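You operate a simulated robot arm through the tools that you are given. There is no shell and no other tool. Be economical: measure what you need, move in short steps, check, and stop when the job is done.

You are at the controls of a simulated two-armed robot. One attempt, no reset.

Task
Drain the tub, spin both potatoes dry and lay them on the rack.
Fine: the two in the basket; spin it by its crank; close the drain again.
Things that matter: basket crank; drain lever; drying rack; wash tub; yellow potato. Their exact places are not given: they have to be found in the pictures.

The check looks at the end state, three seconds after you hand in, the way a careful person would. Anything else that was tipped, shoved, dropped, spilled or broken makes it a failure.

Robot
Two 7-joint arms with fingered hands on one trunk, on a base that drives. Base frame: it is fixed to the floor where the robot stands at the start and does not move with it; the origin is under the middle of the robot, x ahead of it, y to its left, z up. Readings come in m, rad, newtons and seconds.
The left shoulder is at the start at [0.099, 0.128, 1.086], the right one opposite. Places, roughly: basket crank [0.5, 0.5, 0.9]; drain lever [0.6, 0, 0.7]; drying rack [0.4, 0.7, 0.9]; wash tub [0.8, 0.3, 0.8]; yellow potato (6x4x4 cm) [0.9, 0.3, 0.8]; yellow potato (9x7x6 cm) [0.8, 0.3, 0.8]. Payload 5 kg a hand.
The TCP of each hand is the grasp point between the finger pads, 0.037 m short of the fingertips. In the tool frame z runs along the fingers and y along their closing line. Largest opening 0.124 m; the body of the gripper starts 0.043 m behind the TCP. The gripper is a hand of 3 fingers: y runs from the thumb to the fingers, the wrist lies at [-0.021, -0.116, -0.203] in the tool frame, and closing takes about 1.5 s.
Orientation is that of the tool frame in the base frame, as a unit quaternion [w, x, y, z]. With the fingers straight down and the wrist toward the robot, the tool's x, y and z point along [0, 1, 0], [1, 0, 0] and [0, 0, -1] of the base frame.

Tools
- The arms move only by the tool servo_tool. It takes "left_commands", "right_commands" or both (then of equal length, played together; a hand with none holds still); each is one flat list of numbers, 6 for each row, row after row: the shift along the base's x, y, z in m, then the turn, a rotation vector about the base's x, y, z in rad. In form: [dx, dy, dz, rx, ry, rz, dx, dy, dz, rx, ry, rz, ...]. A call has 1 to 10 rows; each row shifts and turns the commanded pose from where the row before left it. "left_gripper" and "right_gripper" are, for a hand that has rows, the finger opening in m, from 0 to 0.124, set as the call begins (left out, the last holds). Each row takes 0.2 s and may step no farther than 0.05 m and 0.15 rad from the row before; otherwise, or with a gripper value out of range, the whole call is refused. Where a pose cannot be reached the arm comes as near as it can. A force on the tool above 90 N (or 10 N above the force at the start of the call, whichever is more), or a blocked arm, ends the call early, and 0.2 s more pass. Each finger travels about 0.045 m/s and halts on what it meets, pressing with about 31 N; the grip force reading is that of the motor and also rises with nothing between the fingers. The clock runs only during rows and for 0.2 s after the last one: add rows that do not move to give the fingers time. The reply holds the time, the measured pose of the TCP, the force on the tool along the base axes, the opening and the grip force, in the units named above and with some noise, with the torque about the TCP (base axes, N m) and any sound that the robot's microphone picked up.
- Cameras (640 x 400 px; columns grow to the right, rows downward): "scene" is now at [0.247, 0.0549, 1.2431]; the picture's right is [0.63, -0.77, 0.00], its down [-0.38, -0.31, -0.87] and it looks along [0.67, 0.55, -0.49] (base axes); focal length 214 px, centre (320, 200). "left" rides on the left gripper at [-0.072, -0.104, -0.154] in its tool frame; the picture's right is [-0.83, -0.26, 0.49], its down [0.51, -0.72, 0.47] and it looks along [0.23, 0.64, 0.73] (tool axes); focal length 243 px, centre (320, 200). "right" rides on the right gripper at [0.072, -0.104, -0.154] in its tool frame; the picture's right is [-0.83, 0.26, -0.49], its down [-0.51, -0.72, 0.47] and it looks along [-0.23, 0.64, 0.73] (tool axes); focal length 243 px, centre (320, 200).
- get_image(camera): a new picture of that camera. No time passes.
- lift_body(by): slides the trunk up (or, below 0, down) by that many m; the arms and the scene camera ride with it, the base frame stays. It gives what a move gives, with no picture.
- base_move(legs): drives the robot by 1 to 6 legs, each [ahead, left, turn to the left] in m, m and rad, along the robot's own axes; the way and the turn of a leg run together, so that a leg with both is an arc; at most 1.5 m and 3.142 rad a leg. The arms and the cameras ride along, it lands a little off, and it stops where it bumps. It gives what a move gives.
- curl_fingers(index, middle, thumb_bend, thumb_turn, hand): sets how far each is bent, from 0 (flat) to 1 (curled in); at 0.3 the hand is open as for a grip, at 0.7 the pads meet at the TCP. One left out holds its place. A second passes; each finger stops where it meets its share of the squeeze, and holds until it gets a number again. A gripper value or a shape takes the hand back. It gives what a move gives, with no picture; readings hold the bend of each and the force on the fingers (four entries, about 0 where the hand has none), thumb and palm. thumb_turn goes from beside the hand (0) to across from the fingers (1), as for a grip.
- set_grasp(shape, hand): the hand has 3 fingers and takes this shape, open, in about a second: jaw (thumb against the fingers, like two jaws); tri (thumb and two fingers); tip (a fingertip pinch); poke (one finger out to press); point (the index stretched); flat (the hand flat); cup (the hand cupped); fist (a fist). The gripper value then closes the fingers along that shape, each until it touches; the sizes above hold for jaw. It gives what a move gives, with no picture.
- head_to(pan, tilt): turns the head with the scene camera to pan (to the left, within 1.396 rad either way) and tilt (down, from -0.506 to 1.204), counted from straight ahead of the robot. It gives what a move gives.
- measure_at(camera, pixels): for up to 12 pixels [column, row] of the newest picture of that camera ("zoom" is the newest enlarged one), the place [x, y, z] in the base frame of the surface seen there, good to about 0.003 m, but the place of the scene camera against the robot may be out by one fixed shift of up to 0.012 m in any direction. No time passes.
- enlarge(camera, box): a new picture of the part [left, top, right, bottom] of that camera's present view, enlarged. No time passes.
- hand_in(): hands the job in; it is judged then, once.

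Go step by step. Measure first, check grasps and placings, and put right what went wrong. The budget is 80 turns and 78 pictures, counting those below and the enlarged ones. Unless the task says otherwise, let go and move clear before handing in, and close with one line.

The tools are called after ">>>" by a JSON object that holds its "op" and its "data". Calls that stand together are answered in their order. servo_tool: Moves the arms, as the interface text tells. Its arguments: {"type":"object","properties":{"left_commands":{"type":"array","items":{"type":"number"}},"left_gripper":{"type":"number"},"right_commands":{"type":"array","items":{"type":"number"}},"right_gripper":{"type":"number"}},"required":[]} The other tools are called the same way: lift_body (by) slides the trunk up or down; set_grasp (shape, hand) gives the hand a shape; curl_fingers (index, middle, thumb_bend, thumb_turn, hand) moves the fingers one by one; base_move (legs) drives the base; head_to (pan, tilt) turns the head that bears the scene camera; get_image (camera) takes a picture; measure_at (camera, pixels) gives the place of the surface under pixels of a picture; enlarge (camera, box) takes an enlarged picture of a part of a camera's view; hand_in () hands the job in.

At the start:

```text
time_s: 0.0
left_position: [0.4694, 0.6873, 1.2004]
left_orientation: [0.0, 0.707, 0.707, 0.0]
left_wrist_force: [-0.3, 0.4, 0.0]
left_ft_torque: [-0.01, -0.03, 0.0]
left_grip_width: 0.1236
left_gripper_force: 0.1
left_shape: jaw
left_bend: [0.3, 0.3, 0.3, 0.98]
left_finger forces: [0.0, 0.0, 0.0, 0.0, 0.1, 0.1]
right_position: [0.6006, 0.0015, 1.2117]
right_orientation: [0.0, 0.707, 0.707, 0.0]
right_wrist_force: [-0.3, -0.7, -0.1]
right_ft_torque: [-0.01, 0.01, -0.02]
right_grip_width: 0.1237
right_gripper_force: 0.2
right_shape: jaw
right_bend: [0.3, 0.3, 0.3, 0.98]
right_finger forces: [0.0, 0.1, 0.0, 0.1, 0.1, 0.0]
trunk travel left (down, up): [-0.275, 0.288]
robot x, y, heading: [0.0024, -0.0011, 0.005]
head pan, tilt: [0.686, 0.511]
```

scene: 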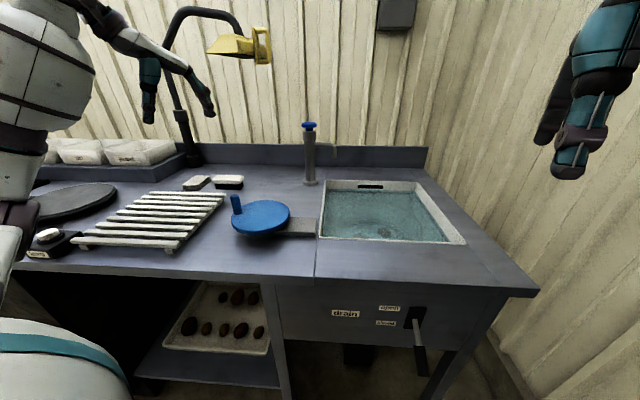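
right: 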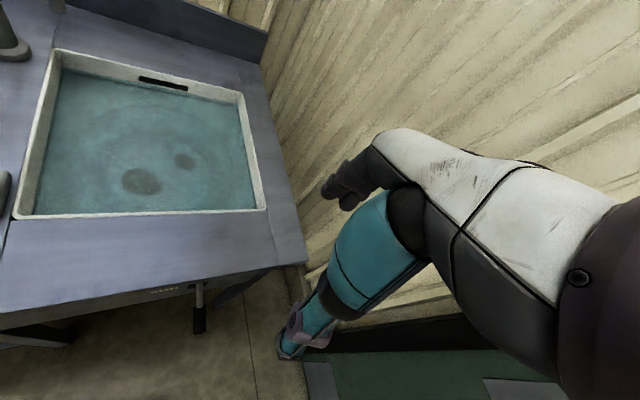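
left: 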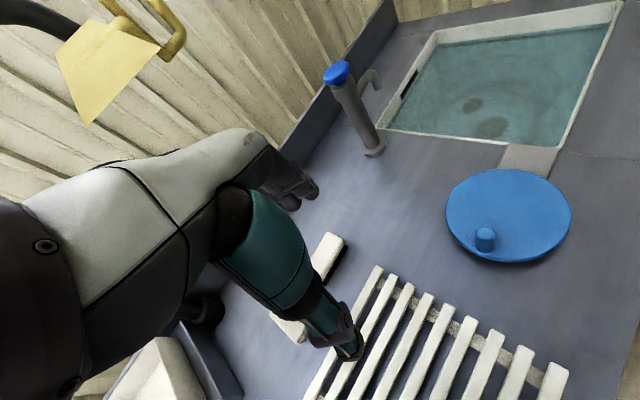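

The pictures show the tub with water (two dark potatoes in it), the blue crank disc with a knob at about (262,215), the rack at (155,220) and the drain lever at (418,330). I'll enlarge these and measure.

>>> {"op": "enlarge", "data": {"camera": "scene", "box": [220, 110, 480, 272]}}

>>> {"op": "enlarge", "data": {"camera": "scene", "box": [300, 270, 500, 395]}}

>>> {"op": "measure_at", "data": {"camera": "scene", "pixels": [[237, 200], [262, 217], [236, 220], [290, 215], [295, 228], [322, 184], [420, 187], [463, 242], [320, 238], [385, 210], [416, 318], [421, 365]]}}

>>> {"op": "measure_at", "data": {"camera": "right", "pixels": [[142, 181], [184, 161], [55, 60], [240, 95], [262, 208], [20, 213], [199, 290], [198, 325], [162, 80]]}}

```text
2.46 times, centred on (350, 191) of scene
```

zoom: 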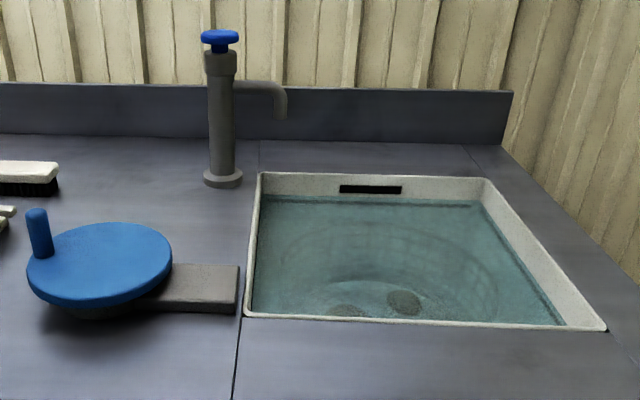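

```text
3.20 times, centred on (400, 332) of scene
```

zoom: 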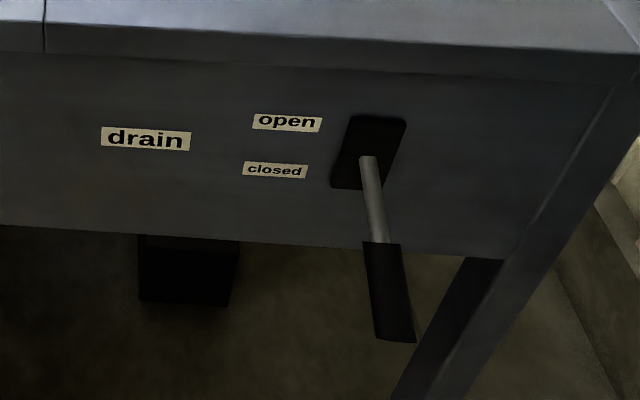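

```text
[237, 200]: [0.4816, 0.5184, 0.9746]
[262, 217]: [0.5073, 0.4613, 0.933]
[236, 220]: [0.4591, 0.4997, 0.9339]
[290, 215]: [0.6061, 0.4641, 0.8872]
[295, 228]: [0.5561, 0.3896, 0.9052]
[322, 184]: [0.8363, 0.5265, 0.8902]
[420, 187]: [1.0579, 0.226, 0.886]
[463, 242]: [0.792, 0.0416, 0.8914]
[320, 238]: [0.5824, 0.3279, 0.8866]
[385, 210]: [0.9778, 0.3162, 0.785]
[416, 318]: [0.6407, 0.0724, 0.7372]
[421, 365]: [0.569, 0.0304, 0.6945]
```

```text
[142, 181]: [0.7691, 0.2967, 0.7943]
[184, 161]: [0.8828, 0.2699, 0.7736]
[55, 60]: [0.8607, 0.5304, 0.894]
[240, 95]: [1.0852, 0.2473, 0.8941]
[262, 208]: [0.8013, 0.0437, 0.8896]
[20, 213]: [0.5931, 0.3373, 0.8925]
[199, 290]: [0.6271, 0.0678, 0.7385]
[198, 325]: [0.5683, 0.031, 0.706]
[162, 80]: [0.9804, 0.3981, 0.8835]
```

The lever (416,318)-(421,365) is down at "closed", and the table is turned about 0.6 rad to my left. I'll measure the table edge, rack, lamp and lever more closely.

>>> {"op": "measure_at", "data": {"camera": "zoom", "pixels": [[366, 165], [378, 238], [385, 250], [397, 332], [372, 335], [410, 335], [290, 50], [290, 30], [280, 120], [275, 170], [200, 20], [340, 150]]}}

>>> {"op": "measure_at", "data": {"camera": "scene", "pixels": [[80, 243], [175, 249], [220, 196], [150, 195], [132, 220], [185, 140], [240, 45], [197, 182], [228, 182], [48, 237], [310, 150], [80, 200]]}}

```text
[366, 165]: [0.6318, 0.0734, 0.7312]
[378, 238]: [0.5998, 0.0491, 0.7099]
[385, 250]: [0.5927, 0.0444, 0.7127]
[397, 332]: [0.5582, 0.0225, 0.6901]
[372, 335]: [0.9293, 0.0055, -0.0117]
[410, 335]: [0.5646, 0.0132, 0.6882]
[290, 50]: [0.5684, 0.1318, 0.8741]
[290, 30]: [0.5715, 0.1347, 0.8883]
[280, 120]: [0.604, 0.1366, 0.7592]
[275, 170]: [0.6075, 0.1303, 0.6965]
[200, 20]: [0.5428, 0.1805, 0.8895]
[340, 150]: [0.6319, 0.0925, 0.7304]
```

```text
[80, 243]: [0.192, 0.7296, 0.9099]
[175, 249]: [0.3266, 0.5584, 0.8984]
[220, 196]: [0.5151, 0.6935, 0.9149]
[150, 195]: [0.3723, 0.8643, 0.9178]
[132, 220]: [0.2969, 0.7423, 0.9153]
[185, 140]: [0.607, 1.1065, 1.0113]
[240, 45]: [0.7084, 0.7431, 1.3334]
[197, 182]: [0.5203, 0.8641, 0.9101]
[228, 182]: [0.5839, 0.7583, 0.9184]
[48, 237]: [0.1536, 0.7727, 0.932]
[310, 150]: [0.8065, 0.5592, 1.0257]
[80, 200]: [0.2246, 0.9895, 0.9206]
```

The front edge lies 0.545 m out along (0.82, 0.57), and the lever's handle sticks out to about (0.56, 0.02, 0.69). I'll turn to face the table and back off slightly.

>>> {"op": "base_move", "data": {"legs": [[0, 0, 0.6], [-0.12, 0, 0]]}}

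>>> {"op": "head_to", "data": {"pan": -0.35, "tilt": 0.75}}

>>> {"op": "get_image", "data": {"camera": "scene"}}

```text
time_s: 2.9
left_position: [-0.0923, 0.7684, 1.2003]
left_orientation: [-0.001, 0.469, 0.883, -0.001]
left_wrist_force: [-0.2, 0.5, 0.1]
left_ft_torque: [-0.02, 0.04, 0.01]
left_grip_width: 0.1239
left_gripper_force: 0.0
left_shape: jaw
left_bend: [0.3, 0.3, 0.3, 0.98]
left_finger forces: [0.0, 0.1, 0.0, 0.0, 0.0, 0.0]
right_position: [0.4004, 0.2719, 1.2107]
right_orientation: [0.0, 0.47, 0.883, -0.001]
right_wrist_force: [-0.5, -0.4, -0.3]
right_ft_torque: [0.02, 0.03, -0.02]
right_grip_width: 0.1234
right_gripper_force: 0.1
right_shape: jaw
right_bend: [0.3, 0.3, 0.3, 0.98]
right_finger forces: [0.0, 0.0, 0.0, 0.0, 0.0, 0.0]
trunk travel left (down, up): [-0.275, 0.288]
robot x, y, heading: [-0.0971, -0.0677, 0.59]
head pan, tilt: [0.686, 0.511]
```

```text
time_s: 4.2
left_position: [-0.0926, 0.7671, 1.2015]
left_orientation: [0.0, 0.469, 0.883, 0.0]
left_wrist_force: [0.7, 0.0, 0.3]
left_ft_torque: [0.01, -0.04, -0.02]
left_grip_width: 0.1239
left_gripper_force: 0.1
left_shape: jaw
left_bend: [0.3, 0.3, 0.3, 0.98]
left_finger forces: [0.1, 0.0, 0.0, 0.0, 0.0, 0.0]
right_position: [0.3992, 0.2728, 1.2116]
right_orientation: [0.001, 0.471, 0.882, -0.001]
right_wrist_force: [0.0, 0.3, -0.8]
right_ft_torque: [-0.01, -0.03, 0.0]
right_grip_width: 0.1237
right_gripper_force: 0.0
right_shape: jaw
right_bend: [0.3, 0.3, 0.3, 0.98]
right_finger forces: [0.0, 0.1, 0.0, 0.0, 0.1, 0.0]
trunk travel left (down, up): [-0.275, 0.288]
robot x, y, heading: [-0.1008, -0.0672, 0.592]
head pan, tilt: [-0.351, 0.75]
```

```text
72 pictures are left
```

scene: 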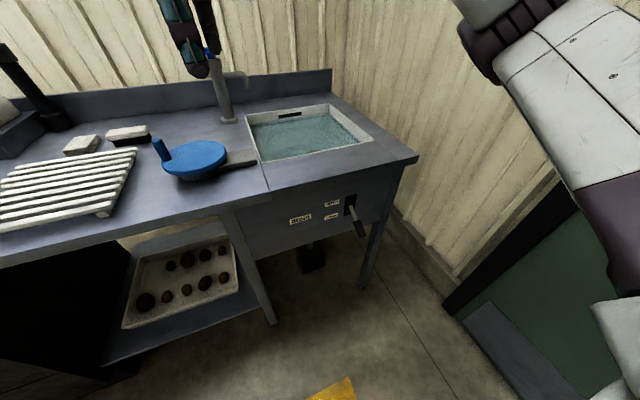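

The robot now faces the table; the lever shows at (355,215). I'll swing the right hand out in front of the lever while yawing it so it closes across the handle.

>>> {"op": "servo_tool", "data": {"right_commands": [0.006, -0.033, -0.02, 0, 0, -0.15, 0.006, -0.033, -0.02, 0, 0, -0.15, 0.006, -0.033, -0.02, 0, 0, -0.15, 0.006, -0.033, -0.02, 0, 0, -0.15, 0.006, -0.033, -0.02, 0, 0, -0.15, 0.006, -0.033, -0.02, 0, 0, -0.15, 0.006, -0.033, -0.02, 0, 0, -0.15, 0.006, -0.033, -0.02, 0, 0, -0.15, 0.006, -0.033, -0.02, 0, 0, -0.15, 0.006, -0.033, -0.02, 0, 0, -0.15]}}

>>> {"op": "servo_tool", "data": {"right_commands": [0, 0, 0, 0, 0, -0.07, 0, 0, -0.02, 0.0839, -0.1245, 0, 0, 0, -0.02, 0.0839, -0.1245, 0, 0, 0, -0.02, 0.0839, -0.1245, 0, 0, 0, -0.02, 0.0839, -0.1245, 0, 0, 0, -0.02, 0.0839, -0.1245, 0]}}

>>> {"op": "get_image", "data": {"camera": "right"}}

>>> {"op": "get_image", "data": {"camera": "scene"}}

```text
time_s: 6.4
left_position: [-0.0914, 0.766, 1.2015]
left_orientation: [-0.001, 0.47, 0.883, 0.0]
left_wrist_force: [-0.8, -0.2, 0.3]
left_ft_torque: [0.03, -0.03, -0.02]
left_grip_width: 0.1236
left_gripper_force: 0.0
left_shape: jaw
left_bend: [0.3, 0.3, 0.3, 0.98]
left_finger forces: [0.0, 0.0, 0.0, 0.0, 0.0, 0.1]
right_position: [0.4601, -0.0476, 0.9995]
right_orientation: [0.0, 0.945, 0.326, -0.001]
right_wrist_force: [0.5, -0.1, -0.1]
right_ft_torque: [0.02, 0.03, -0.01]
right_grip_width: 0.1238
right_gripper_force: 0.1
right_shape: jaw
right_bend: [0.3, 0.3, 0.3, 0.98]
right_finger forces: [0.0, 0.0, 0.1, 0.0, 0.1, 0.0]
right hand out of reach, approached as far as the arm can: row 9, 10
trunk travel left (down, up): [-0.275, 0.288]
robot x, y, heading: [-0.0985, -0.0644, 0.599]
head pan, tilt: [-0.351, 0.75]
```

```text
time_s: 7.8
left_position: [-0.0913, 0.7677, 1.1996]
left_orientation: [-0.001, 0.47, 0.883, -0.001]
left_wrist_force: [0.0, -0.1, 0.1]
left_ft_torque: [0.01, 0.0, -0.02]
left_grip_width: 0.1235
left_gripper_force: 0.0
left_shape: jaw
left_bend: [0.3, 0.3, 0.3, 0.98]
left_finger forces: [0.0, 0.0, 0.1, 0.0, 0.0, 0.0]
right_position: [0.5607, 0.0373, 0.9146]
right_orientation: [-0.105, 0.89, 0.273, 0.351]
right_wrist_force: [1.1, 0.5, 0.1]
right_ft_torque: [0.0, 0.0, 0.01]
right_grip_width: 0.1238
right_gripper_force: 0.1
right_shape: jaw
right_bend: [0.3, 0.3, 0.3, 0.98]
right_finger forces: [0.1, 0.0, 0.1, 0.0, 0.1, 0.1]
right hand out of reach, approached as far as the arm can: row 2, 3, 4, 5, 6
trunk travel left (down, up): [-0.275, 0.288]
robot x, y, heading: [-0.0987, -0.0687, 0.595]
head pan, tilt: [-0.351, 0.75]
```

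```text
71 pictures are left
```

right: 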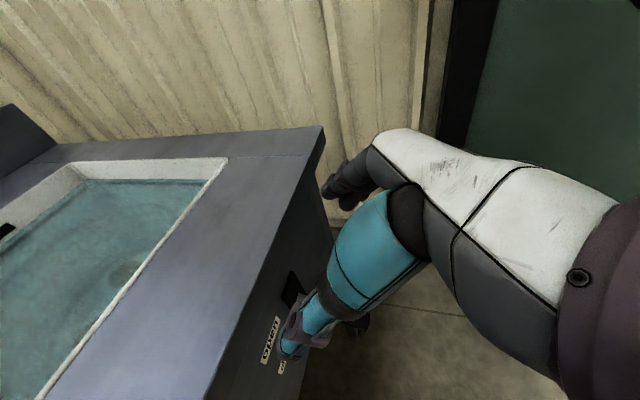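

```text
70 pictures are left
```

scene: 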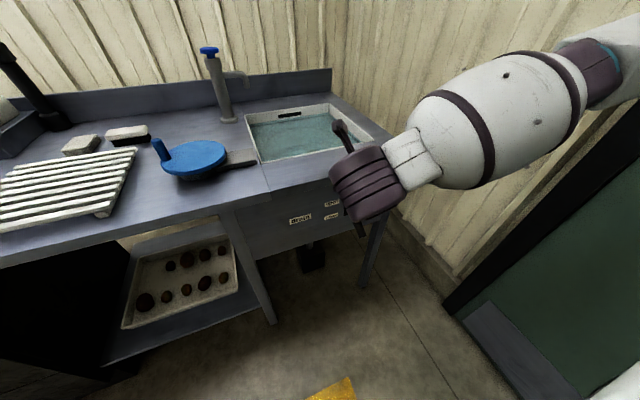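

The requested pose had the wrist too close to the shoulder. I'll back the robot off by 0.15 m and then re-read the pose.

>>> {"op": "base_move", "data": {"legs": [[-0.15, 0, 0]]}}

>>> {"op": "servo_tool", "data": {"right_commands": [0, 0, 0, 0, 0, 0]}}

```text
time_s: 9.2
left_position: [-0.2244, 0.6793, 1.2001]
left_orientation: [-0.001, 0.468, 0.884, -0.001]
left_wrist_force: [0.8, -0.8, -0.2]
left_ft_torque: [0.0, 0.01, -0.02]
left_grip_width: 0.1236
left_gripper_force: 0.1
left_shape: jaw
left_bend: [0.3, 0.3, 0.3, 0.98]
left_finger forces: [0.1, 0.0, 0.0, 0.1, 0.2, 0.0]
right_position: [0.4314, -0.0489, 0.9149]
right_orientation: [-0.107, 0.89, 0.274, 0.35]
right_wrist_force: [0.3, 0.3, 0.4]
right_ft_torque: [0.0, 0.03, 0.02]
right_grip_width: 0.1237
right_gripper_force: 0.1
right_shape: jaw
right_bend: [0.3, 0.3, 0.3, 0.98]
right_finger forces: [0.0, 0.0, 0.0, 0.0, 0.0, 0.0]
trunk travel left (down, up): [-0.275, 0.288]
robot x, y, heading: [-0.2311, -0.1543, 0.596]
head pan, tilt: [-0.351, 0.75]
```

```text
time_s: 9.6
left_position: [-0.2237, 0.6817, 1.1996]
left_orientation: [0.0, 0.469, 0.883, -0.001]
left_wrist_force: [-0.2, 1.2, -0.5]
left_ft_torque: [-0.03, -0.01, -0.02]
left_grip_width: 0.1237
left_gripper_force: 0.0
left_shape: jaw
left_bend: [0.3, 0.3, 0.3, 0.98]
left_finger forces: [0.0, 0.0, 0.0, 0.0, 0.0, 0.1]
right_position: [0.4309, -0.0477, 0.9143]
right_orientation: [-0.106, 0.89, 0.273, 0.35]
right_wrist_force: [0.0, 0.0, 0.0]
right_ft_torque: [-0.03, 0.01, 0.02]
right_grip_width: 0.1237
right_gripper_force: 0.1
right_shape: jaw
right_bend: [0.3, 0.3, 0.3, 0.98]
right_finger forces: [0.0, 0.1, 0.1, 0.1, 0.0, 0.0]
trunk travel left (down, up): [-0.275, 0.288]
robot x, y, heading: [-0.2315, -0.1532, 0.594]
head pan, tilt: [-0.351, 0.75]
```

The hand is oriented as wanted: pointing forward and 45° down, closing along the table edge. I'll move to the pre-grasp point near the handle and look.

>>> {"op": "servo_tool", "data": {"right_commands": [0.021, 0.01, -0.035, 0, 0, 0, 0.021, 0.01, -0.035, 0, 0, 0, 0.021, 0.01, -0.035, 0, 0, 0, 0.021, 0.01, -0.035, 0, 0, 0]}}

>>> {"op": "get_image", "data": {"camera": "right"}}

>>> {"op": "get_image", "data": {"camera": "scene"}}

```text
time_s: 10.6
left_position: [-0.2232, 0.6797, 1.2008]
left_orientation: [-0.001, 0.468, 0.884, -0.001]
left_wrist_force: [0.8, 0.5, 0.3]
left_ft_torque: [-0.02, 0.01, -0.01]
left_grip_width: 0.1234
left_gripper_force: 0.1
left_shape: jaw
left_bend: [0.3, 0.3, 0.3, 0.98]
left_finger forces: [0.0, 0.0, 0.0, 0.0, 0.0, 0.0]
right_position: [0.514, -0.009, 0.7739]
right_orientation: [-0.106, 0.889, 0.274, 0.35]
right_wrist_force: [-0.4, 0.4, -0.5]
right_ft_torque: [0.0, 0.02, -0.02]
right_grip_width: 0.1236
right_gripper_force: 0.1
right_shape: jaw
right_bend: [0.3, 0.3, 0.3, 0.98]
right_finger forces: [0.0, 0.1, 0.1, 0.0, 0.0, 0.0]
trunk travel left (down, up): [-0.275, 0.288]
robot x, y, heading: [-0.231, -0.1566, 0.597]
head pan, tilt: [-0.351, 0.75]
```

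```text
69 pictures are left
```

right: 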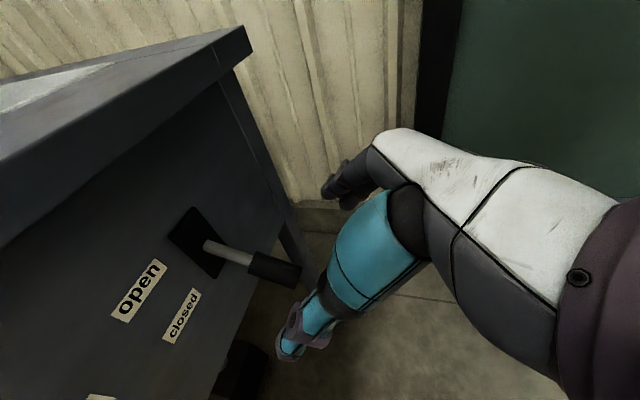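

```text
68 pictures are left
```

scene: 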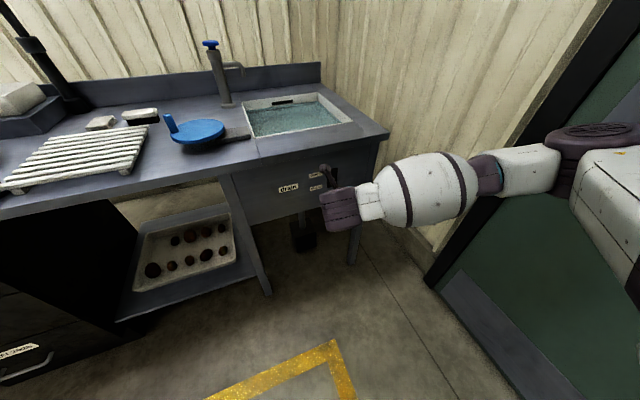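

The right camera shows the handle cleanly at (250-300, 258-275). I'll measure it.

>>> {"op": "measure_at", "data": {"camera": "right", "pixels": [[210, 246], [252, 264], [262, 266], [275, 268], [290, 272], [297, 275], [275, 258], [272, 278]]}}

```text
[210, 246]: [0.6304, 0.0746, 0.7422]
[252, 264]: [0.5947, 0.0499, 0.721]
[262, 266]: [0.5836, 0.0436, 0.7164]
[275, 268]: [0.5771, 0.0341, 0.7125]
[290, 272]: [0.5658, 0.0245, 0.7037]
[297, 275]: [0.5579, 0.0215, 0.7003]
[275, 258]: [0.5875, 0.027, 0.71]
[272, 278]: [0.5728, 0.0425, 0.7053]
```

The handle's axis passes near (0.575, 0.032, 0.70). I'll advance along the tool and close.

>>> {"op": "servo_tool", "data": {"right_commands": [0.015, 0.01, -0.0185, 0, 0, 0, 0.015, 0.01, -0.0185, 0, 0, 0, 0.015, 0.01, -0.0185, 0, 0, 0, 0.015, 0.01, -0.0185, 0, 0, 0]}}

>>> {"op": "servo_tool", "data": {"right_commands": [0, 0, 0, 0, 0, 0, 0, 0, 0, 0, 0, 0, 0, 0, 0, 0, 0, 0, 0, 0, 0, 0, 0, 0, 0, 0, 0, 0, 0, 0, 0, 0, 0, 0, 0, 0, 0, 0, 0, 0, 0, 0, 0, 0, 0, 0, 0, 0, 0, 0, 0, 0, 0, 0], "right_gripper": 0}}

>>> {"op": "get_image", "data": {"camera": "right"}}

```text
time_s: 11.6
left_position: [-0.224, 0.6802, 1.2004]
left_orientation: [-0.001, 0.467, 0.884, -0.001]
left_wrist_force: [-0.4, -0.5, -1.0]
left_ft_torque: [-0.02, -0.04, -0.02]
left_grip_width: 0.1237
left_gripper_force: 0.1
left_shape: jaw
left_bend: [0.3, 0.3, 0.3, 0.98]
left_finger forces: [0.0, 0.0, 0.0, 0.0, 0.0, 0.0]
right_position: [0.5736, 0.0324, 0.7]
right_orientation: [-0.106, 0.89, 0.273, 0.35]
right_wrist_force: [0.1, 0.5, 0.4]
right_ft_torque: [0.01, 0.02, -0.02]
right_grip_width: 0.1238
right_gripper_force: 0.1
right_shape: jaw
right_bend: [0.3, 0.3, 0.3, 0.98]
right_finger forces: [0.0, 0.1, 0.0, 0.0, 0.0, 0.0]
trunk travel left (down, up): [-0.275, 0.288]
robot x, y, heading: [-0.2319, -0.1559, 0.599]
head pan, tilt: [-0.351, 0.75]
```

```text
time_s: 13.6
left_position: [-0.2249, 0.68, 1.2004]
left_orientation: [-0.001, 0.468, 0.884, -0.001]
left_wrist_force: [0.2, -0.3, 0.6]
left_ft_torque: [0.02, -0.02, 0.0]
left_grip_width: 0.1237
left_gripper_force: 0.1
left_shape: jaw
left_bend: [0.3, 0.3, 0.3, 0.98]
left_finger forces: [0.0, 0.1, 0.1, 0.0, 0.0, 0.0]
right_position: [0.5731, 0.0326, 0.7019]
right_orientation: [-0.107, 0.89, 0.273, 0.35]
right_wrist_force: [0.4, 4.3, -2.9]
right_ft_torque: [0.01, 0.07, -0.1]
right_grip_width: 0.007
right_gripper_force: 31.1
right_shape: jaw
right_bend: [0.73, 0.7, 0.75, 1.0]
right_finger forces: [15.7, 2.8, 0.0, 0.0, 25.3, 0.1]
trunk travel left (down, up): [-0.275, 0.288]
robot x, y, heading: [-0.2253, -0.1555, 0.597]
head pan, tilt: [-0.351, 0.75]
```

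```text
67 pictures are left
```

right: 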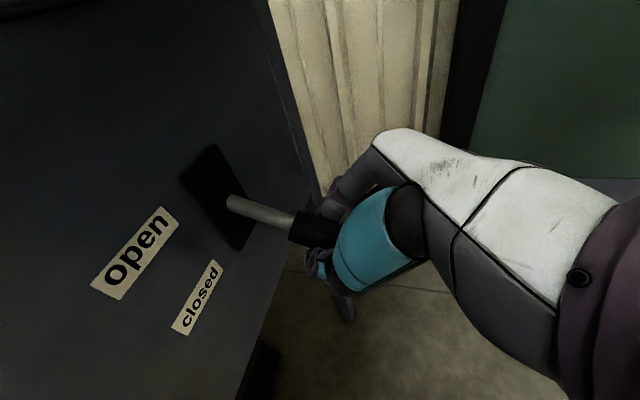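

The fingers have closed at the handle (index 16 N, thumb 25 N). I'll lift along the lever's arc and watch the forces.

>>> {"op": "servo_tool", "data": {"right_commands": [-0.0035, -0.0024, 0.0095, 0, 0, 0, -0.0024, -0.0016, 0.01, 0, 0, 0, -0.0014, -0.001, 0.01, 0, 0, 0, -0.0004, -0.0003, 0.01, 0, 0, 0]}}

>>> {"op": "get_image", "data": {"camera": "right"}}

```text
time_s: 14.6
left_position: [-0.2243, 0.6794, 1.2012]
left_orientation: [0.0, 0.467, 0.884, 0.001]
left_wrist_force: [-0.6, -1.0, 0.5]
left_ft_torque: [-0.03, 0.03, 0.01]
left_grip_width: 0.1237
left_gripper_force: 0.1
left_shape: jaw
left_bend: [0.3, 0.3, 0.3, 0.98]
left_finger forces: [0.0, 0.0, 0.1, 0.0, 0.0, 0.1]
right_position: [0.5671, 0.0261, 0.7407]
right_orientation: [-0.107, 0.889, 0.275, 0.35]
right_wrist_force: [-5.0, 2.2, 0.0]
right_ft_torque: [-0.03, 0.01, -0.04]
right_grip_width: 0.0067
right_gripper_force: 30.7
right_shape: jaw
right_bend: [0.73, 0.7, 0.77, 1.0]
right_finger forces: [0.6, 0.0, 0.1, 0.1, 5.9, 0.1]
trunk travel left (down, up): [-0.275, 0.288]
robot x, y, heading: [-0.2239, -0.1556, 0.599]
head pan, tilt: [-0.351, 0.75]
```

```text
66 pictures are left
```

right: 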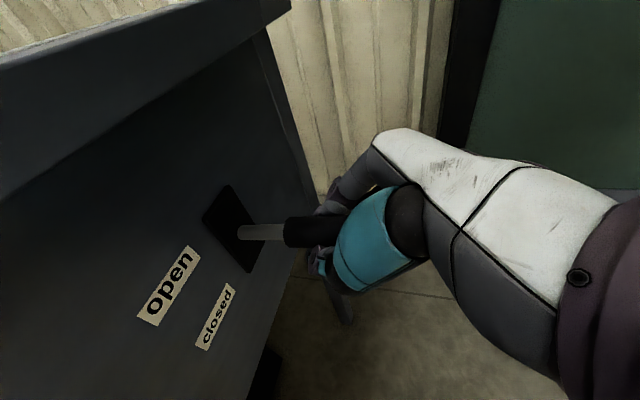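

The lever moved with the hand (now about level at (290,232)). I'll keep lifting.

>>> {"op": "servo_tool", "data": {"right_commands": [0.0005, 0.0003, 0.01, 0, 0, 0, 0.0015, 0.001, 0.01, 0, 0, 0, 0.0022, 0.0015, 0.01, 0, 0, 0, 0.003, 0.002, 0.0095, 0, 0, 0]}}

>>> {"op": "get_image", "data": {"camera": "right"}}

>>> {"op": "get_image", "data": {"camera": "scene"}}

```text
time_s: 15.6
left_position: [-0.2241, 0.6788, 1.199]
left_orientation: [-0.001, 0.468, 0.884, -0.002]
left_wrist_force: [-1.0, -0.5, 1.1]
left_ft_torque: [0.0, 0.0, -0.01]
left_grip_width: 0.1234
left_gripper_force: 0.0
left_shape: jaw
left_bend: [0.3, 0.3, 0.3, 0.98]
left_finger forces: [0.0, 0.1, 0.0, 0.1, 0.0, 0.0]
right_position: [0.5727, 0.0294, 0.7706]
right_orientation: [-0.105, 0.892, 0.276, 0.342]
right_wrist_force: [-23.6, -7.6, -48.4]
right_ft_torque: [-0.6, 0.78, -0.02]
right_grip_width: 0.0058
right_gripper_force: 31.1
right_shape: jaw
right_bend: [0.73, 0.7, 0.77, 1.0]
right_finger forces: [36.1, 0.1, 0.0, 0.0, 13.0, 0.1]
trunk travel left (down, up): [-0.275, 0.288]
robot x, y, heading: [-0.2305, -0.1546, 0.591]
head pan, tilt: [-0.351, 0.75]
```

```text
65 pictures are left
```

right: 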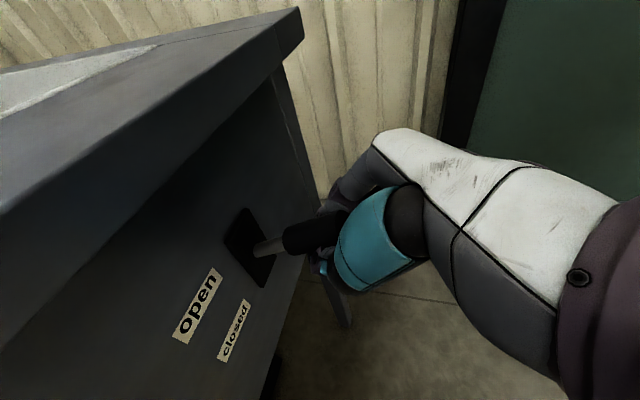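

```text
64 pictures are left
```

scene: 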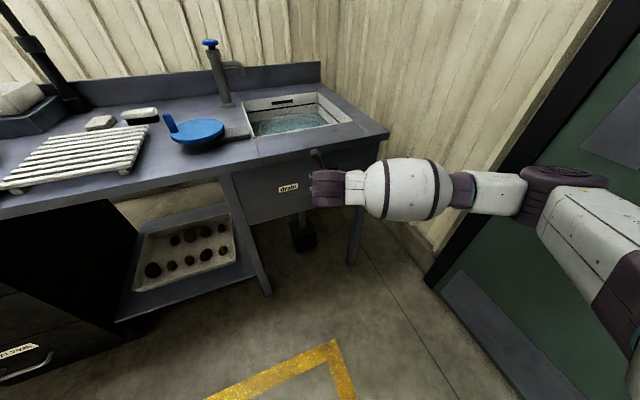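

The lever is at its upper stop (48 N) and the water level has already fallen. I'll relax slightly, open the fingers and see whether the lever stays.

>>> {"op": "servo_tool", "data": {"right_commands": [0, 0, -0.006, 0, 0, 0, 0, 0, 0, 0, 0, 0, 0, 0, 0, 0, 0, 0, 0, 0, 0, 0, 0, 0, 0, 0, 0, 0, 0, 0, 0, 0, 0, 0, 0, 0, 0, 0, 0, 0, 0, 0, 0, 0, 0, 0, 0, 0, 0, 0, 0, 0, 0, 0, 0, 0, 0, 0, 0, 0], "right_gripper": 0.124}}

>>> {"op": "get_image", "data": {"camera": "right"}}

>>> {"op": "enlarge", "data": {"camera": "scene", "box": [220, 80, 380, 180]}}

```text
time_s: 17.8
left_position: [-0.2256, 0.6789, 1.1996]
left_orientation: [0.0, 0.468, 0.884, -0.001]
left_wrist_force: [0.5, -1.2, -0.6]
left_ft_torque: [0.03, 0.01, -0.02]
left_grip_width: 0.1238
left_gripper_force: 0.0
left_shape: jaw
left_bend: [0.3, 0.3, 0.3, 0.98]
left_finger forces: [0.1, 0.0, 0.0, 0.1, 0.0, 0.1]
right_position: [0.5752, 0.0305, 0.7741]
right_orientation: [-0.107, 0.89, 0.274, 0.35]
right_wrist_force: [0.2, 0.5, -0.6]
right_ft_torque: [0.02, 0.01, 0.02]
right_grip_width: 0.1236
right_gripper_force: 0.1
right_shape: jaw
right_bend: [0.3, 0.3, 0.3, 0.98]
right_finger forces: [0.1, 0.0, 0.0, 0.0, 0.1, 0.1]
trunk travel left (down, up): [-0.275, 0.288]
robot x, y, heading: [-0.2275, -0.1549, 0.598]
head pan, tilt: [-0.351, 0.75]
```

```text
63 pictures are left
```

right: 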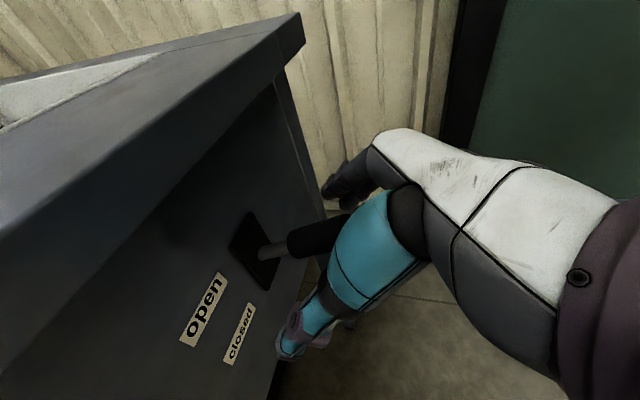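

```text
4.00 times, centred on (300, 130) of scene
```

zoom: 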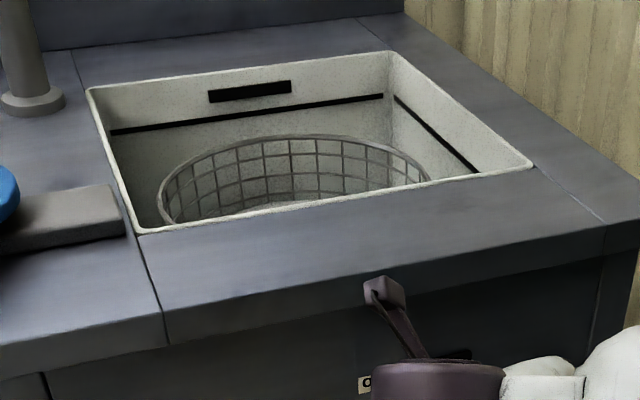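

The tub is drained: the zoom shows the mesh basket, and the lever stays up at "open". I'll retract and raise the right hand, then drive to the crank.

>>> {"op": "servo_tool", "data": {"right_commands": [-0.02, -0.0133, 0.0257, 0, 0, 0, -0.02, -0.0133, 0.0257, 0, 0, 0, -0.02, -0.0133, 0.0257, 0, 0, 0, -0.02, -0.0133, 0.0257, 0, 0, 0, -0.01, -0.007, 0.045, 0, 0, 0, -0.01, -0.007, 0.045, 0, 0, 0, -0.01, -0.007, 0.045, 0, 0, 0, 0, 0, 0.045, 0, 0, 0, 0, 0, 0.045, 0, 0, 0]}}

>>> {"op": "base_move", "data": {"legs": [[0, -0.16, 0], [0.27, 0, 0]]}}

>>> {"op": "head_to", "data": {"pan": 0.25, "tilt": 0.8}}

>>> {"op": "get_image", "data": {"camera": "scene"}}

```text
time_s: 19.8
left_position: [-0.2265, 0.6796, 1.2008]
left_orientation: [0.0, 0.469, 0.883, 0.0]
left_wrist_force: [-0.6, 0.2, -0.3]
left_ft_torque: [0.0, -0.03, -0.02]
left_grip_width: 0.1235
left_gripper_force: 0.0
left_shape: jaw
left_bend: [0.3, 0.3, 0.3, 0.98]
left_finger forces: [0.1, 0.0, 0.0, 0.1, 0.0, 0.0]
right_position: [0.4649, -0.0463, 1.106]
right_orientation: [-0.106, 0.89, 0.274, 0.349]
right_wrist_force: [-0.4, 0.2, 0.4]
right_ft_torque: [-0.01, 0.01, 0.01]
right_grip_width: 0.1237
right_gripper_force: 0.1
right_shape: jaw
right_bend: [0.3, 0.3, 0.3, 0.98]
right_finger forces: [0.1, 0.1, 0.0, 0.0, 0.0, 0.0]
trunk travel left (down, up): [-0.275, 0.288]
robot x, y, heading: [-0.2315, -0.1547, 0.601]
head pan, tilt: [-0.351, 0.75]
```

```text
time_s: 23.3
left_position: [0.0867, 0.7007, 1.1971]
left_orientation: [0.001, 0.472, 0.882, -0.002]
left_wrist_force: [-0.7, 0.7, -0.7]
left_ft_torque: [0.02, -0.01, 0.02]
left_grip_width: 0.1237
left_gripper_force: 0.0
left_shape: jaw
left_bend: [0.3, 0.3, 0.3, 0.98]
left_finger forces: [0.0, 0.0, 0.1, 0.1, 0.0, 0.1]
right_position: [0.774, -0.0288, 1.1047]
right_orientation: [-0.103, 0.89, 0.273, 0.35]
right_wrist_force: [0.0, -0.4, -0.5]
right_ft_torque: [-0.05, 0.0, 0.0]
right_grip_width: 0.1237
right_gripper_force: 0.0
right_shape: jaw
right_bend: [0.3, 0.3, 0.3, 0.98]
right_finger forces: [0.0, 0.1, 0.0, 0.0, 0.0, 0.1]
trunk travel left (down, up): [-0.275, 0.288]
robot x, y, heading: [0.0821, -0.1382, 0.591]
head pan, tilt: [-0.351, 0.75]
```

```text
time_s: 24.3
left_position: [0.0863, 0.7002, 1.1972]
left_orientation: [0.002, 0.47, 0.883, -0.001]
left_wrist_force: [0.4, -0.5, 0.2]
left_ft_torque: [0.03, 0.01, 0.02]
left_grip_width: 0.1237
left_gripper_force: 0.1
left_shape: jaw
left_bend: [0.3, 0.3, 0.3, 0.98]
left_finger forces: [0.0, 0.1, 0.0, 0.0, 0.0, 0.0]
right_position: [0.774, -0.0287, 1.1046]
right_orientation: [-0.104, 0.89, 0.273, 0.351]
right_wrist_force: [0.0, -1.0, 0.1]
right_ft_torque: [0.0, -0.02, 0.0]
right_grip_width: 0.1238
right_gripper_force: 0.1
right_shape: jaw
right_bend: [0.3, 0.3, 0.3, 0.98]
right_finger forces: [0.1, 0.1, 0.1, 0.0, 0.1, 0.1]
trunk travel left (down, up): [-0.275, 0.288]
robot x, y, heading: [0.0809, -0.137, 0.591]
head pan, tilt: [0.25, 0.799]
```

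```text
61 pictures are left
```

scene: 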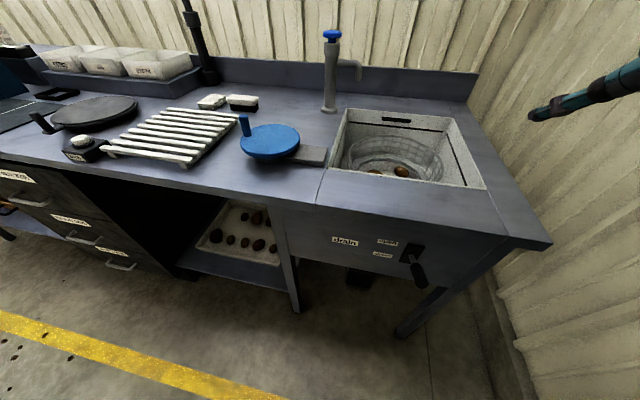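

Potatoes are visible in the basket at (375,172) and (402,171). I'll check the lever's state and measure the knob and disc.

>>> {"op": "enlarge", "data": {"camera": "scene", "box": [320, 90, 520, 215]}}

>>> {"op": "measure_at", "data": {"camera": "zoom", "pixels": [[178, 262], [263, 259], [80, 220], [245, 200], [390, 255]]}}

>>> {"op": "measure_at", "data": {"camera": "scene", "pixels": [[243, 117], [244, 126], [245, 134], [270, 140], [241, 143], [299, 140], [270, 126], [270, 157], [412, 255], [420, 280]]}}

>>> {"op": "enlarge", "data": {"camera": "scene", "box": [200, 90, 360, 190]}}

```text
3.20 times, centred on (420, 152) of scene
```

zoom: 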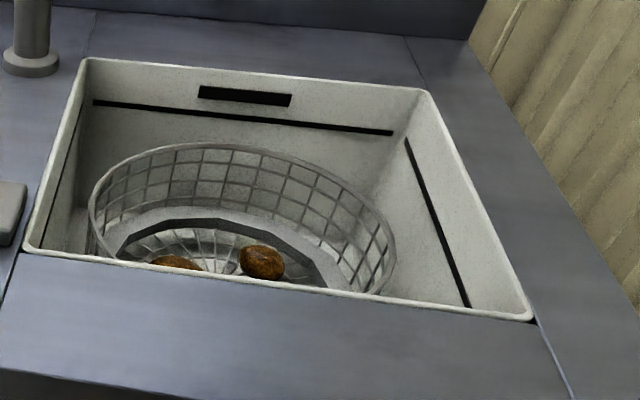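

```text
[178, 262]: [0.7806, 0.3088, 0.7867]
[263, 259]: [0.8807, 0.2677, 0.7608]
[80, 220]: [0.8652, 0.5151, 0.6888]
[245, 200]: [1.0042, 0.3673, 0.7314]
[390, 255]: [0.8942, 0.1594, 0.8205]
```

```text
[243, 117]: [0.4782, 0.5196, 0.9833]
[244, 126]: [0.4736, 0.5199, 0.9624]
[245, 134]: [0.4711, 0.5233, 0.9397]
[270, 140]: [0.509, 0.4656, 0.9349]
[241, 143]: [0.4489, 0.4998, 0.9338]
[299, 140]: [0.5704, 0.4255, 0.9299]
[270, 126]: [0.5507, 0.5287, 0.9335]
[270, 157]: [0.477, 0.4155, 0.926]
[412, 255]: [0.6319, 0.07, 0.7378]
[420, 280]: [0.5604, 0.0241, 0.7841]
```

```text
4.00 times, centred on (280, 140) of scene
```

zoom: 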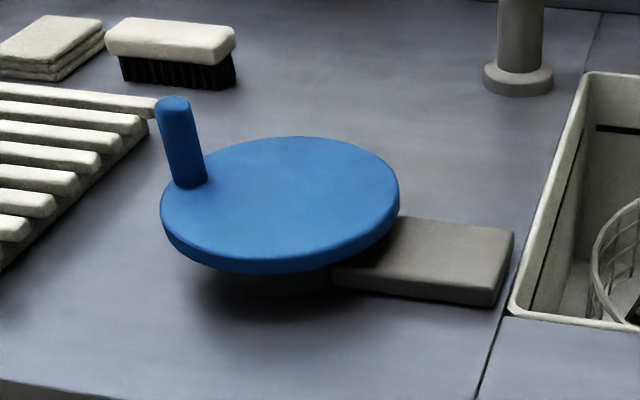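

The lever is open (tip z 0.784). The disc is centred near (0.512, 0.467) with the knob at (0.476, 0.521) and its top at z 0.983; I'll bring the left hand above the knob.

>>> {"op": "servo_tool", "data": {"left_commands": [0.043, -0.02, 0, 0, 0, 0, 0.043, -0.02, 0, 0, 0, 0, 0.043, -0.02, 0, 0, 0, 0, 0.043, -0.02, 0, 0, 0, 0, 0.043, -0.02, -0.02, 0, 0, 0, 0.043, -0.02, -0.02, 0, 0, 0, 0.043, -0.02, -0.02, 0, 0, 0, 0.043, -0.02, -0.02, 0, 0, 0, 0.046, -0.02, -0.02, 0, 0, 0], "left_gripper": 0.09}}

>>> {"op": "get_image", "data": {"camera": "left"}}

```text
refused: row 5 steps farther than a row can; nothing moved
```

```text
58 pictures are left
```

left: 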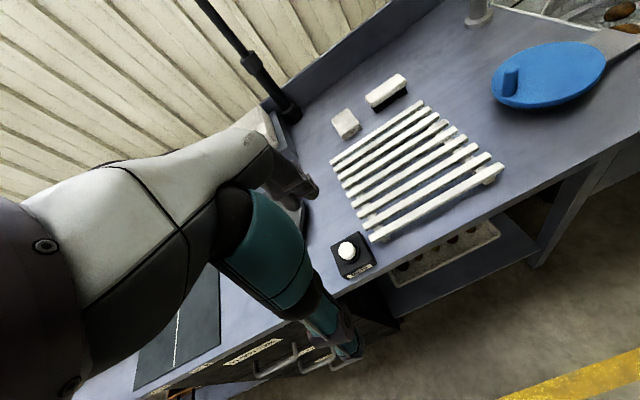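

One row was slightly too long; I'll redo it with shorter steps.

>>> {"op": "servo_tool", "data": {"left_commands": [0.039, -0.018, -0.01, 0, 0, 0, 0.039, -0.018, -0.01, 0, 0, 0, 0.039, -0.018, -0.01, 0, 0, 0, 0.039, -0.018, -0.01, 0, 0, 0, 0.039, -0.018, -0.015, 0, 0, 0, 0.039, -0.018, -0.015, 0, 0, 0, 0.039, -0.018, -0.015, 0, 0, 0, 0.039, -0.018, -0.015, 0, 0, 0, 0.039, -0.018, -0.015, 0, 0, 0, 0.039, -0.018, -0.015, 0, 0, 0], "left_gripper": 0.09}}

>>> {"op": "get_image", "data": {"camera": "left"}}

```text
time_s: 26.5
left_position: [0.4784, 0.5214, 1.0676]
left_orientation: [0.002, 0.471, 0.882, -0.002]
left_wrist_force: [-0.1, 0.0, 0.7]
left_ft_torque: [-0.02, -0.01, -0.03]
left_grip_width: 0.0903
left_gripper_force: 0.1
left_shape: jaw
left_bend: [0.27, 0.37, 0.56, 0.99]
left_finger forces: [0.1, 0.1, 0.1, 0.0, 0.1, 0.0]
right_position: [0.7737, -0.0282, 1.1049]
right_orientation: [-0.104, 0.89, 0.272, 0.35]
right_wrist_force: [-0.4, 1.1, 1.3]
right_ft_torque: [0.01, 0.0, 0.0]
right_grip_width: 0.1237
right_gripper_force: 0.0
right_shape: jaw
right_bend: [0.3, 0.3, 0.3, 0.98]
right_finger forces: [0.1, 0.0, 0.0, 0.1, 0.1, 0.1]
trunk travel left (down, up): [-0.275, 0.288]
robot x, y, heading: [0.0849, -0.1388, 0.591]
head pan, tilt: [0.25, 0.799]
```

```text
57 pictures are left
```

left: 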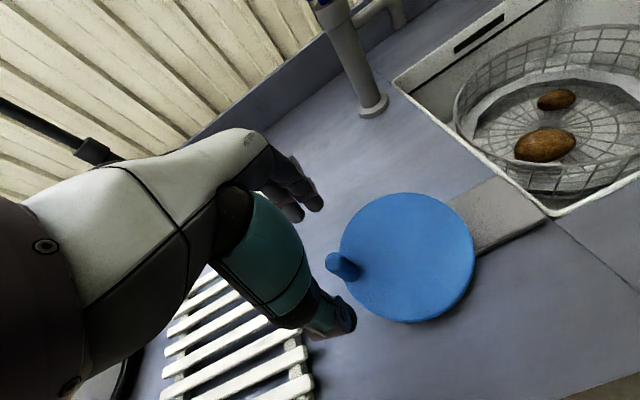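

The left camera shows the knob at (340,265) just ahead of the grasp. I'll measure the knob, the disc and the potatoes from here.

>>> {"op": "measure_at", "data": {"camera": "left", "pixels": [[333, 261], [343, 266], [355, 272], [343, 240], [473, 255], [408, 194], [405, 321], [545, 145], [556, 100], [520, 150], [572, 135]]}}

```text
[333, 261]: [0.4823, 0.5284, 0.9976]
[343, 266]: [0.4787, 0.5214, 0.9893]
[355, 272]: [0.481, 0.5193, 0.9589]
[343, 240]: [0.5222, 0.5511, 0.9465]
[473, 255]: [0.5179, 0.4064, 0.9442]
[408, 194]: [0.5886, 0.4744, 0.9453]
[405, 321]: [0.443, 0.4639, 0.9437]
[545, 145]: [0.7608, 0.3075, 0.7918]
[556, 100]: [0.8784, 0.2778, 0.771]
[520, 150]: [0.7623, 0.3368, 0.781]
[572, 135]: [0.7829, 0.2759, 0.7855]
```

In the arm's own frame the knob is at (0.482, 0.524), with its top at z 0.998 and the disc at z 0.945, centred at (0.517, 0.472). I'll lower so the fingertips stay just above the disc, then close.

>>> {"op": "servo_tool", "data": {"left_commands": [0.001, 0.001, -0.02, 0, 0, 0, 0.001, 0.001, -0.02, 0, 0, 0, 0.001, 0.001, -0.02, 0, 0, 0, 0, 0, -0.017, 0, 0, 0]}}

>>> {"op": "servo_tool", "data": {"left_commands": [0, 0, 0, 0, 0, 0, 0, 0, 0, 0, 0, 0, 0, 0, 0, 0, 0, 0, 0, 0, 0, 0, 0, 0, 0, 0, 0, 0, 0, 0, 0, 0, 0, 0, 0, 0, 0, 0, 0, 0, 0, 0, 0, 0, 0, 0, 0, 0], "left_gripper": 0}}

>>> {"op": "get_image", "data": {"camera": "left"}}

```text
time_s: 27.5
left_position: [0.4818, 0.5221, 0.9906]
left_orientation: [0.002, 0.471, 0.882, -0.002]
left_wrist_force: [-0.1, -0.4, -0.4]
left_ft_torque: [-0.01, 0.02, -0.02]
left_grip_width: 0.0902
left_gripper_force: 0.0
left_shape: jaw
left_bend: [0.27, 0.37, 0.56, 0.99]
left_finger forces: [0.0, 0.0, 0.1, 0.2, 0.0, 0.0]
right_position: [0.7729, -0.0294, 1.1057]
right_orientation: [-0.103, 0.89, 0.272, 0.351]
right_wrist_force: [-0.5, 0.5, 0.2]
right_ft_torque: [0.06, -0.01, 0.01]
right_grip_width: 0.1238
right_gripper_force: 0.2
right_shape: jaw
right_bend: [0.3, 0.3, 0.3, 0.98]
right_finger forces: [0.0, 0.0, 0.1, 0.1, 0.1, 0.1]
trunk travel left (down, up): [-0.275, 0.288]
robot x, y, heading: [0.0836, -0.1341, 0.59]
head pan, tilt: [0.25, 0.799]
```

```text
time_s: 29.3
left_position: [0.481, 0.5219, 0.9901]
left_orientation: [0.002, 0.471, 0.882, -0.002]
left_wrist_force: [5.8, -9.4, -5.7]
left_ft_torque: [-0.23, -0.16, -0.15]
left_grip_width: 0.0103
left_gripper_force: 31.1
left_shape: jaw
left_bend: [0.72, 0.59, 0.72, 1.0]
left_finger forces: [16.0, 11.6, 0.0, 0.0, 24.8, 0.1]
right_position: [0.7742, -0.029, 1.1042]
right_orientation: [-0.103, 0.89, 0.272, 0.35]
right_wrist_force: [0.0, 0.3, -0.4]
right_ft_torque: [0.01, -0.01, 0.0]
right_grip_width: 0.124
right_gripper_force: 0.1
right_shape: jaw
right_bend: [0.3, 0.3, 0.3, 0.98]
right_finger forces: [0.0, 0.0, 0.0, 0.0, 0.0, 0.1]
trunk travel left (down, up): [-0.275, 0.288]
robot x, y, heading: [0.0821, -0.1379, 0.586]
head pan, tilt: [0.25, 0.799]
```

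```text
56 pictures are left
```

left: 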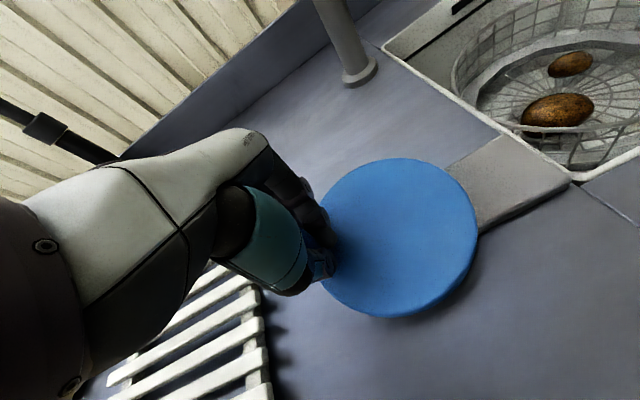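

The knob is held (both fingers and thumb loaded). I'll start a slow half-turn round the disc centre to check it follows.

>>> {"op": "servo_tool", "data": {"left_commands": [-0.0099, -0.0082, 0, 0, 0, 0, -0.0079, -0.0099, 0, 0, 0, 0, -0.0059, -0.0114, 0, 0, 0, 0, -0.0035, -0.0122, 0, 0, 0, 0, -0.001, -0.0128, 0, 0, 0, 0, 0.0016, -0.0127, 0, 0, 0, 0, 0.0041, -0.012, 0, 0, 0, 0, 0.0064, -0.0111, 0, 0, 0, 0, 0.0084, -0.0095, 0, 0, 0, 0, 0.0102, -0.0077, 0, 0, 0, 0]}}

>>> {"op": "get_image", "data": {"camera": "left"}}

```text
time_s: 31.5
left_position: [0.484, 0.4136, 0.9927]
left_orientation: [0.004, 0.473, 0.881, -0.002]
left_wrist_force: [13.0, 8.4, -4.5]
left_ft_torque: [0.31, -0.22, 0.17]
left_grip_width: 0.0093
left_gripper_force: 30.8
left_shape: jaw
left_bend: [0.72, 0.58, 0.76, 1.0]
left_finger forces: [0.1, 25.3, 0.0, 0.0, 26.8, 0.1]
right_position: [0.7745, -0.0291, 1.1046]
right_orientation: [-0.103, 0.89, 0.272, 0.351]
right_wrist_force: [0.5, 0.5, 0.3]
right_ft_torque: [-0.01, 0.02, 0.0]
right_grip_width: 0.1234
right_gripper_force: 0.1
right_shape: jaw
right_bend: [0.3, 0.3, 0.3, 0.98]
right_finger forces: [0.1, 0.1, 0.0, 0.0, 0.1, 0.1]
trunk travel left (down, up): [-0.275, 0.288]
robot x, y, heading: [0.0768, -0.1343, 0.588]
head pan, tilt: [0.25, 0.799]
```

```text
55 pictures are left
```

left: 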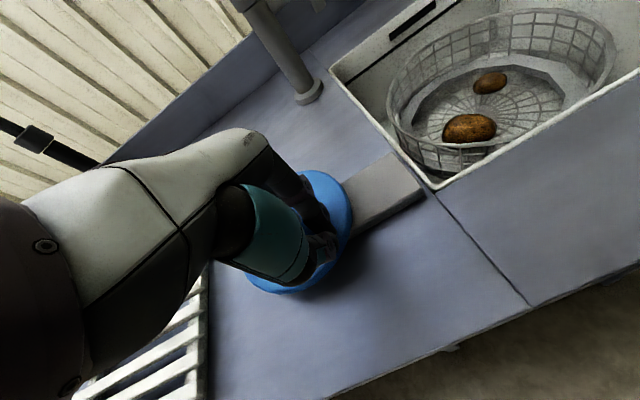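

The knob follows the circle (radius 0.067). I'll make a full turn at a moderate speed.

>>> {"op": "servo_tool", "data": {"left_commands": [0.0385, -0.0091, 0, 0, 0, 0, 0.0365, 0.0153, 0, 0, 0, 0, 0.0206, 0.0338, 0, 0, 0, 0, -0.0032, 0.0394, 0, 0, 0, 0, -0.0258, 0.03, 0, 0, 0, 0, -0.0385, 0.0091, 0, 0, 0, 0, -0.0365, -0.0153, 0, 0, 0, 0, -0.0206, -0.0338, 0, 0, 0, 0, 0.0032, -0.0394, 0, 0, 0, 0, 0.0258, -0.03, 0, 0, 0, 0]}}

>>> {"op": "get_image", "data": {"camera": "left"}}

```text
time_s: 33.7
left_position: [0.4851, 0.4182, 0.9928]
left_orientation: [0.002, 0.468, 0.884, -0.003]
left_wrist_force: [-11.2, 12.7, 5.6]
left_ft_torque: [-0.37, -0.04, 0.52]
left_grip_width: 0.0093
left_gripper_force: 31.1
left_shape: jaw
left_bend: [0.72, 0.73, 0.79, 1.0]
left_finger forces: [15.7, 0.1, 0.1, 0.0, 0.0, 0.1]
right_position: [0.7767, -0.0267, 1.1036]
right_orientation: [-0.103, 0.891, 0.272, 0.349]
right_wrist_force: [1.7, 1.2, 0.5]
right_ft_torque: [-0.03, 0.05, -0.01]
right_grip_width: 0.1235
right_gripper_force: 0.0
right_shape: jaw
right_bend: [0.3, 0.3, 0.3, 0.98]
right_finger forces: [0.1, 0.1, 0.0, 0.0, 0.0, 0.0]
trunk travel left (down, up): [-0.275, 0.288]
robot x, y, heading: [0.0835, -0.1345, 0.592]
head pan, tilt: [0.25, 0.799]
```

```text
54 pictures are left
```

left: 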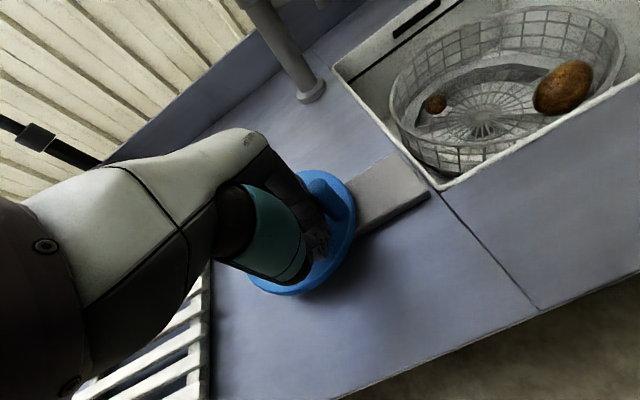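

The basket spins geared up: the potatoes have been thrown to its wall, and the knob has slipped out of the fingers (near (320,185)). I'll let it coast and look.

>>> {"op": "servo_tool", "data": {"left_commands": [0, 0, 0, 0, 0, 0, 0, 0, 0, 0, 0, 0, 0, 0, 0, 0, 0, 0]}}

>>> {"op": "get_image", "data": {"camera": "left"}}

>>> {"op": "get_image", "data": {"camera": "scene"}}

```text
time_s: 34.5
left_position: [0.4843, 0.4163, 0.9912]
left_orientation: [0.001, 0.472, 0.882, -0.003]
left_wrist_force: [-0.6, 0.7, 1.5]
left_ft_torque: [-0.03, 0.02, 0.0]
left_grip_width: 0.0085
left_gripper_force: 30.8
left_shape: jaw
left_bend: [0.71, 0.73, 0.78, 1.0]
left_finger forces: [0.0, 0.0, 0.1, 0.0, 0.0, 0.0]
right_position: [0.7768, -0.0267, 1.1029]
right_orientation: [-0.103, 0.89, 0.273, 0.35]
right_wrist_force: [-0.3, 0.9, -0.7]
right_ft_torque: [0.03, 0.01, 0.0]
right_grip_width: 0.1238
right_gripper_force: 0.0
right_shape: jaw
right_bend: [0.3, 0.3, 0.3, 0.98]
right_finger forces: [0.1, 0.1, 0.1, 0.0, 0.0, 0.0]
trunk travel left (down, up): [-0.275, 0.288]
robot x, y, heading: [0.0818, -0.138, 0.591]
head pan, tilt: [0.25, 0.799]
```

```text
53 pictures are left
```

left: 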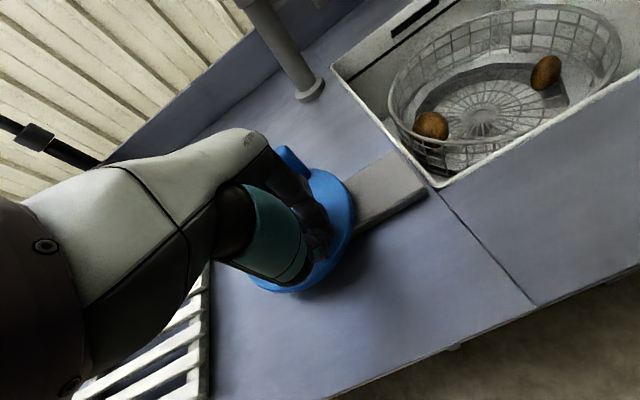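

```text
52 pictures are left
```

scene: 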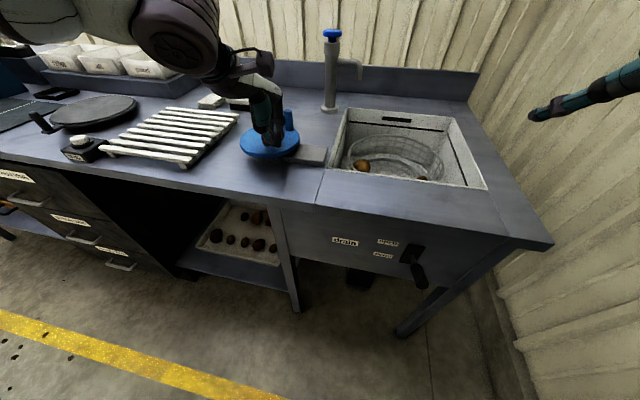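

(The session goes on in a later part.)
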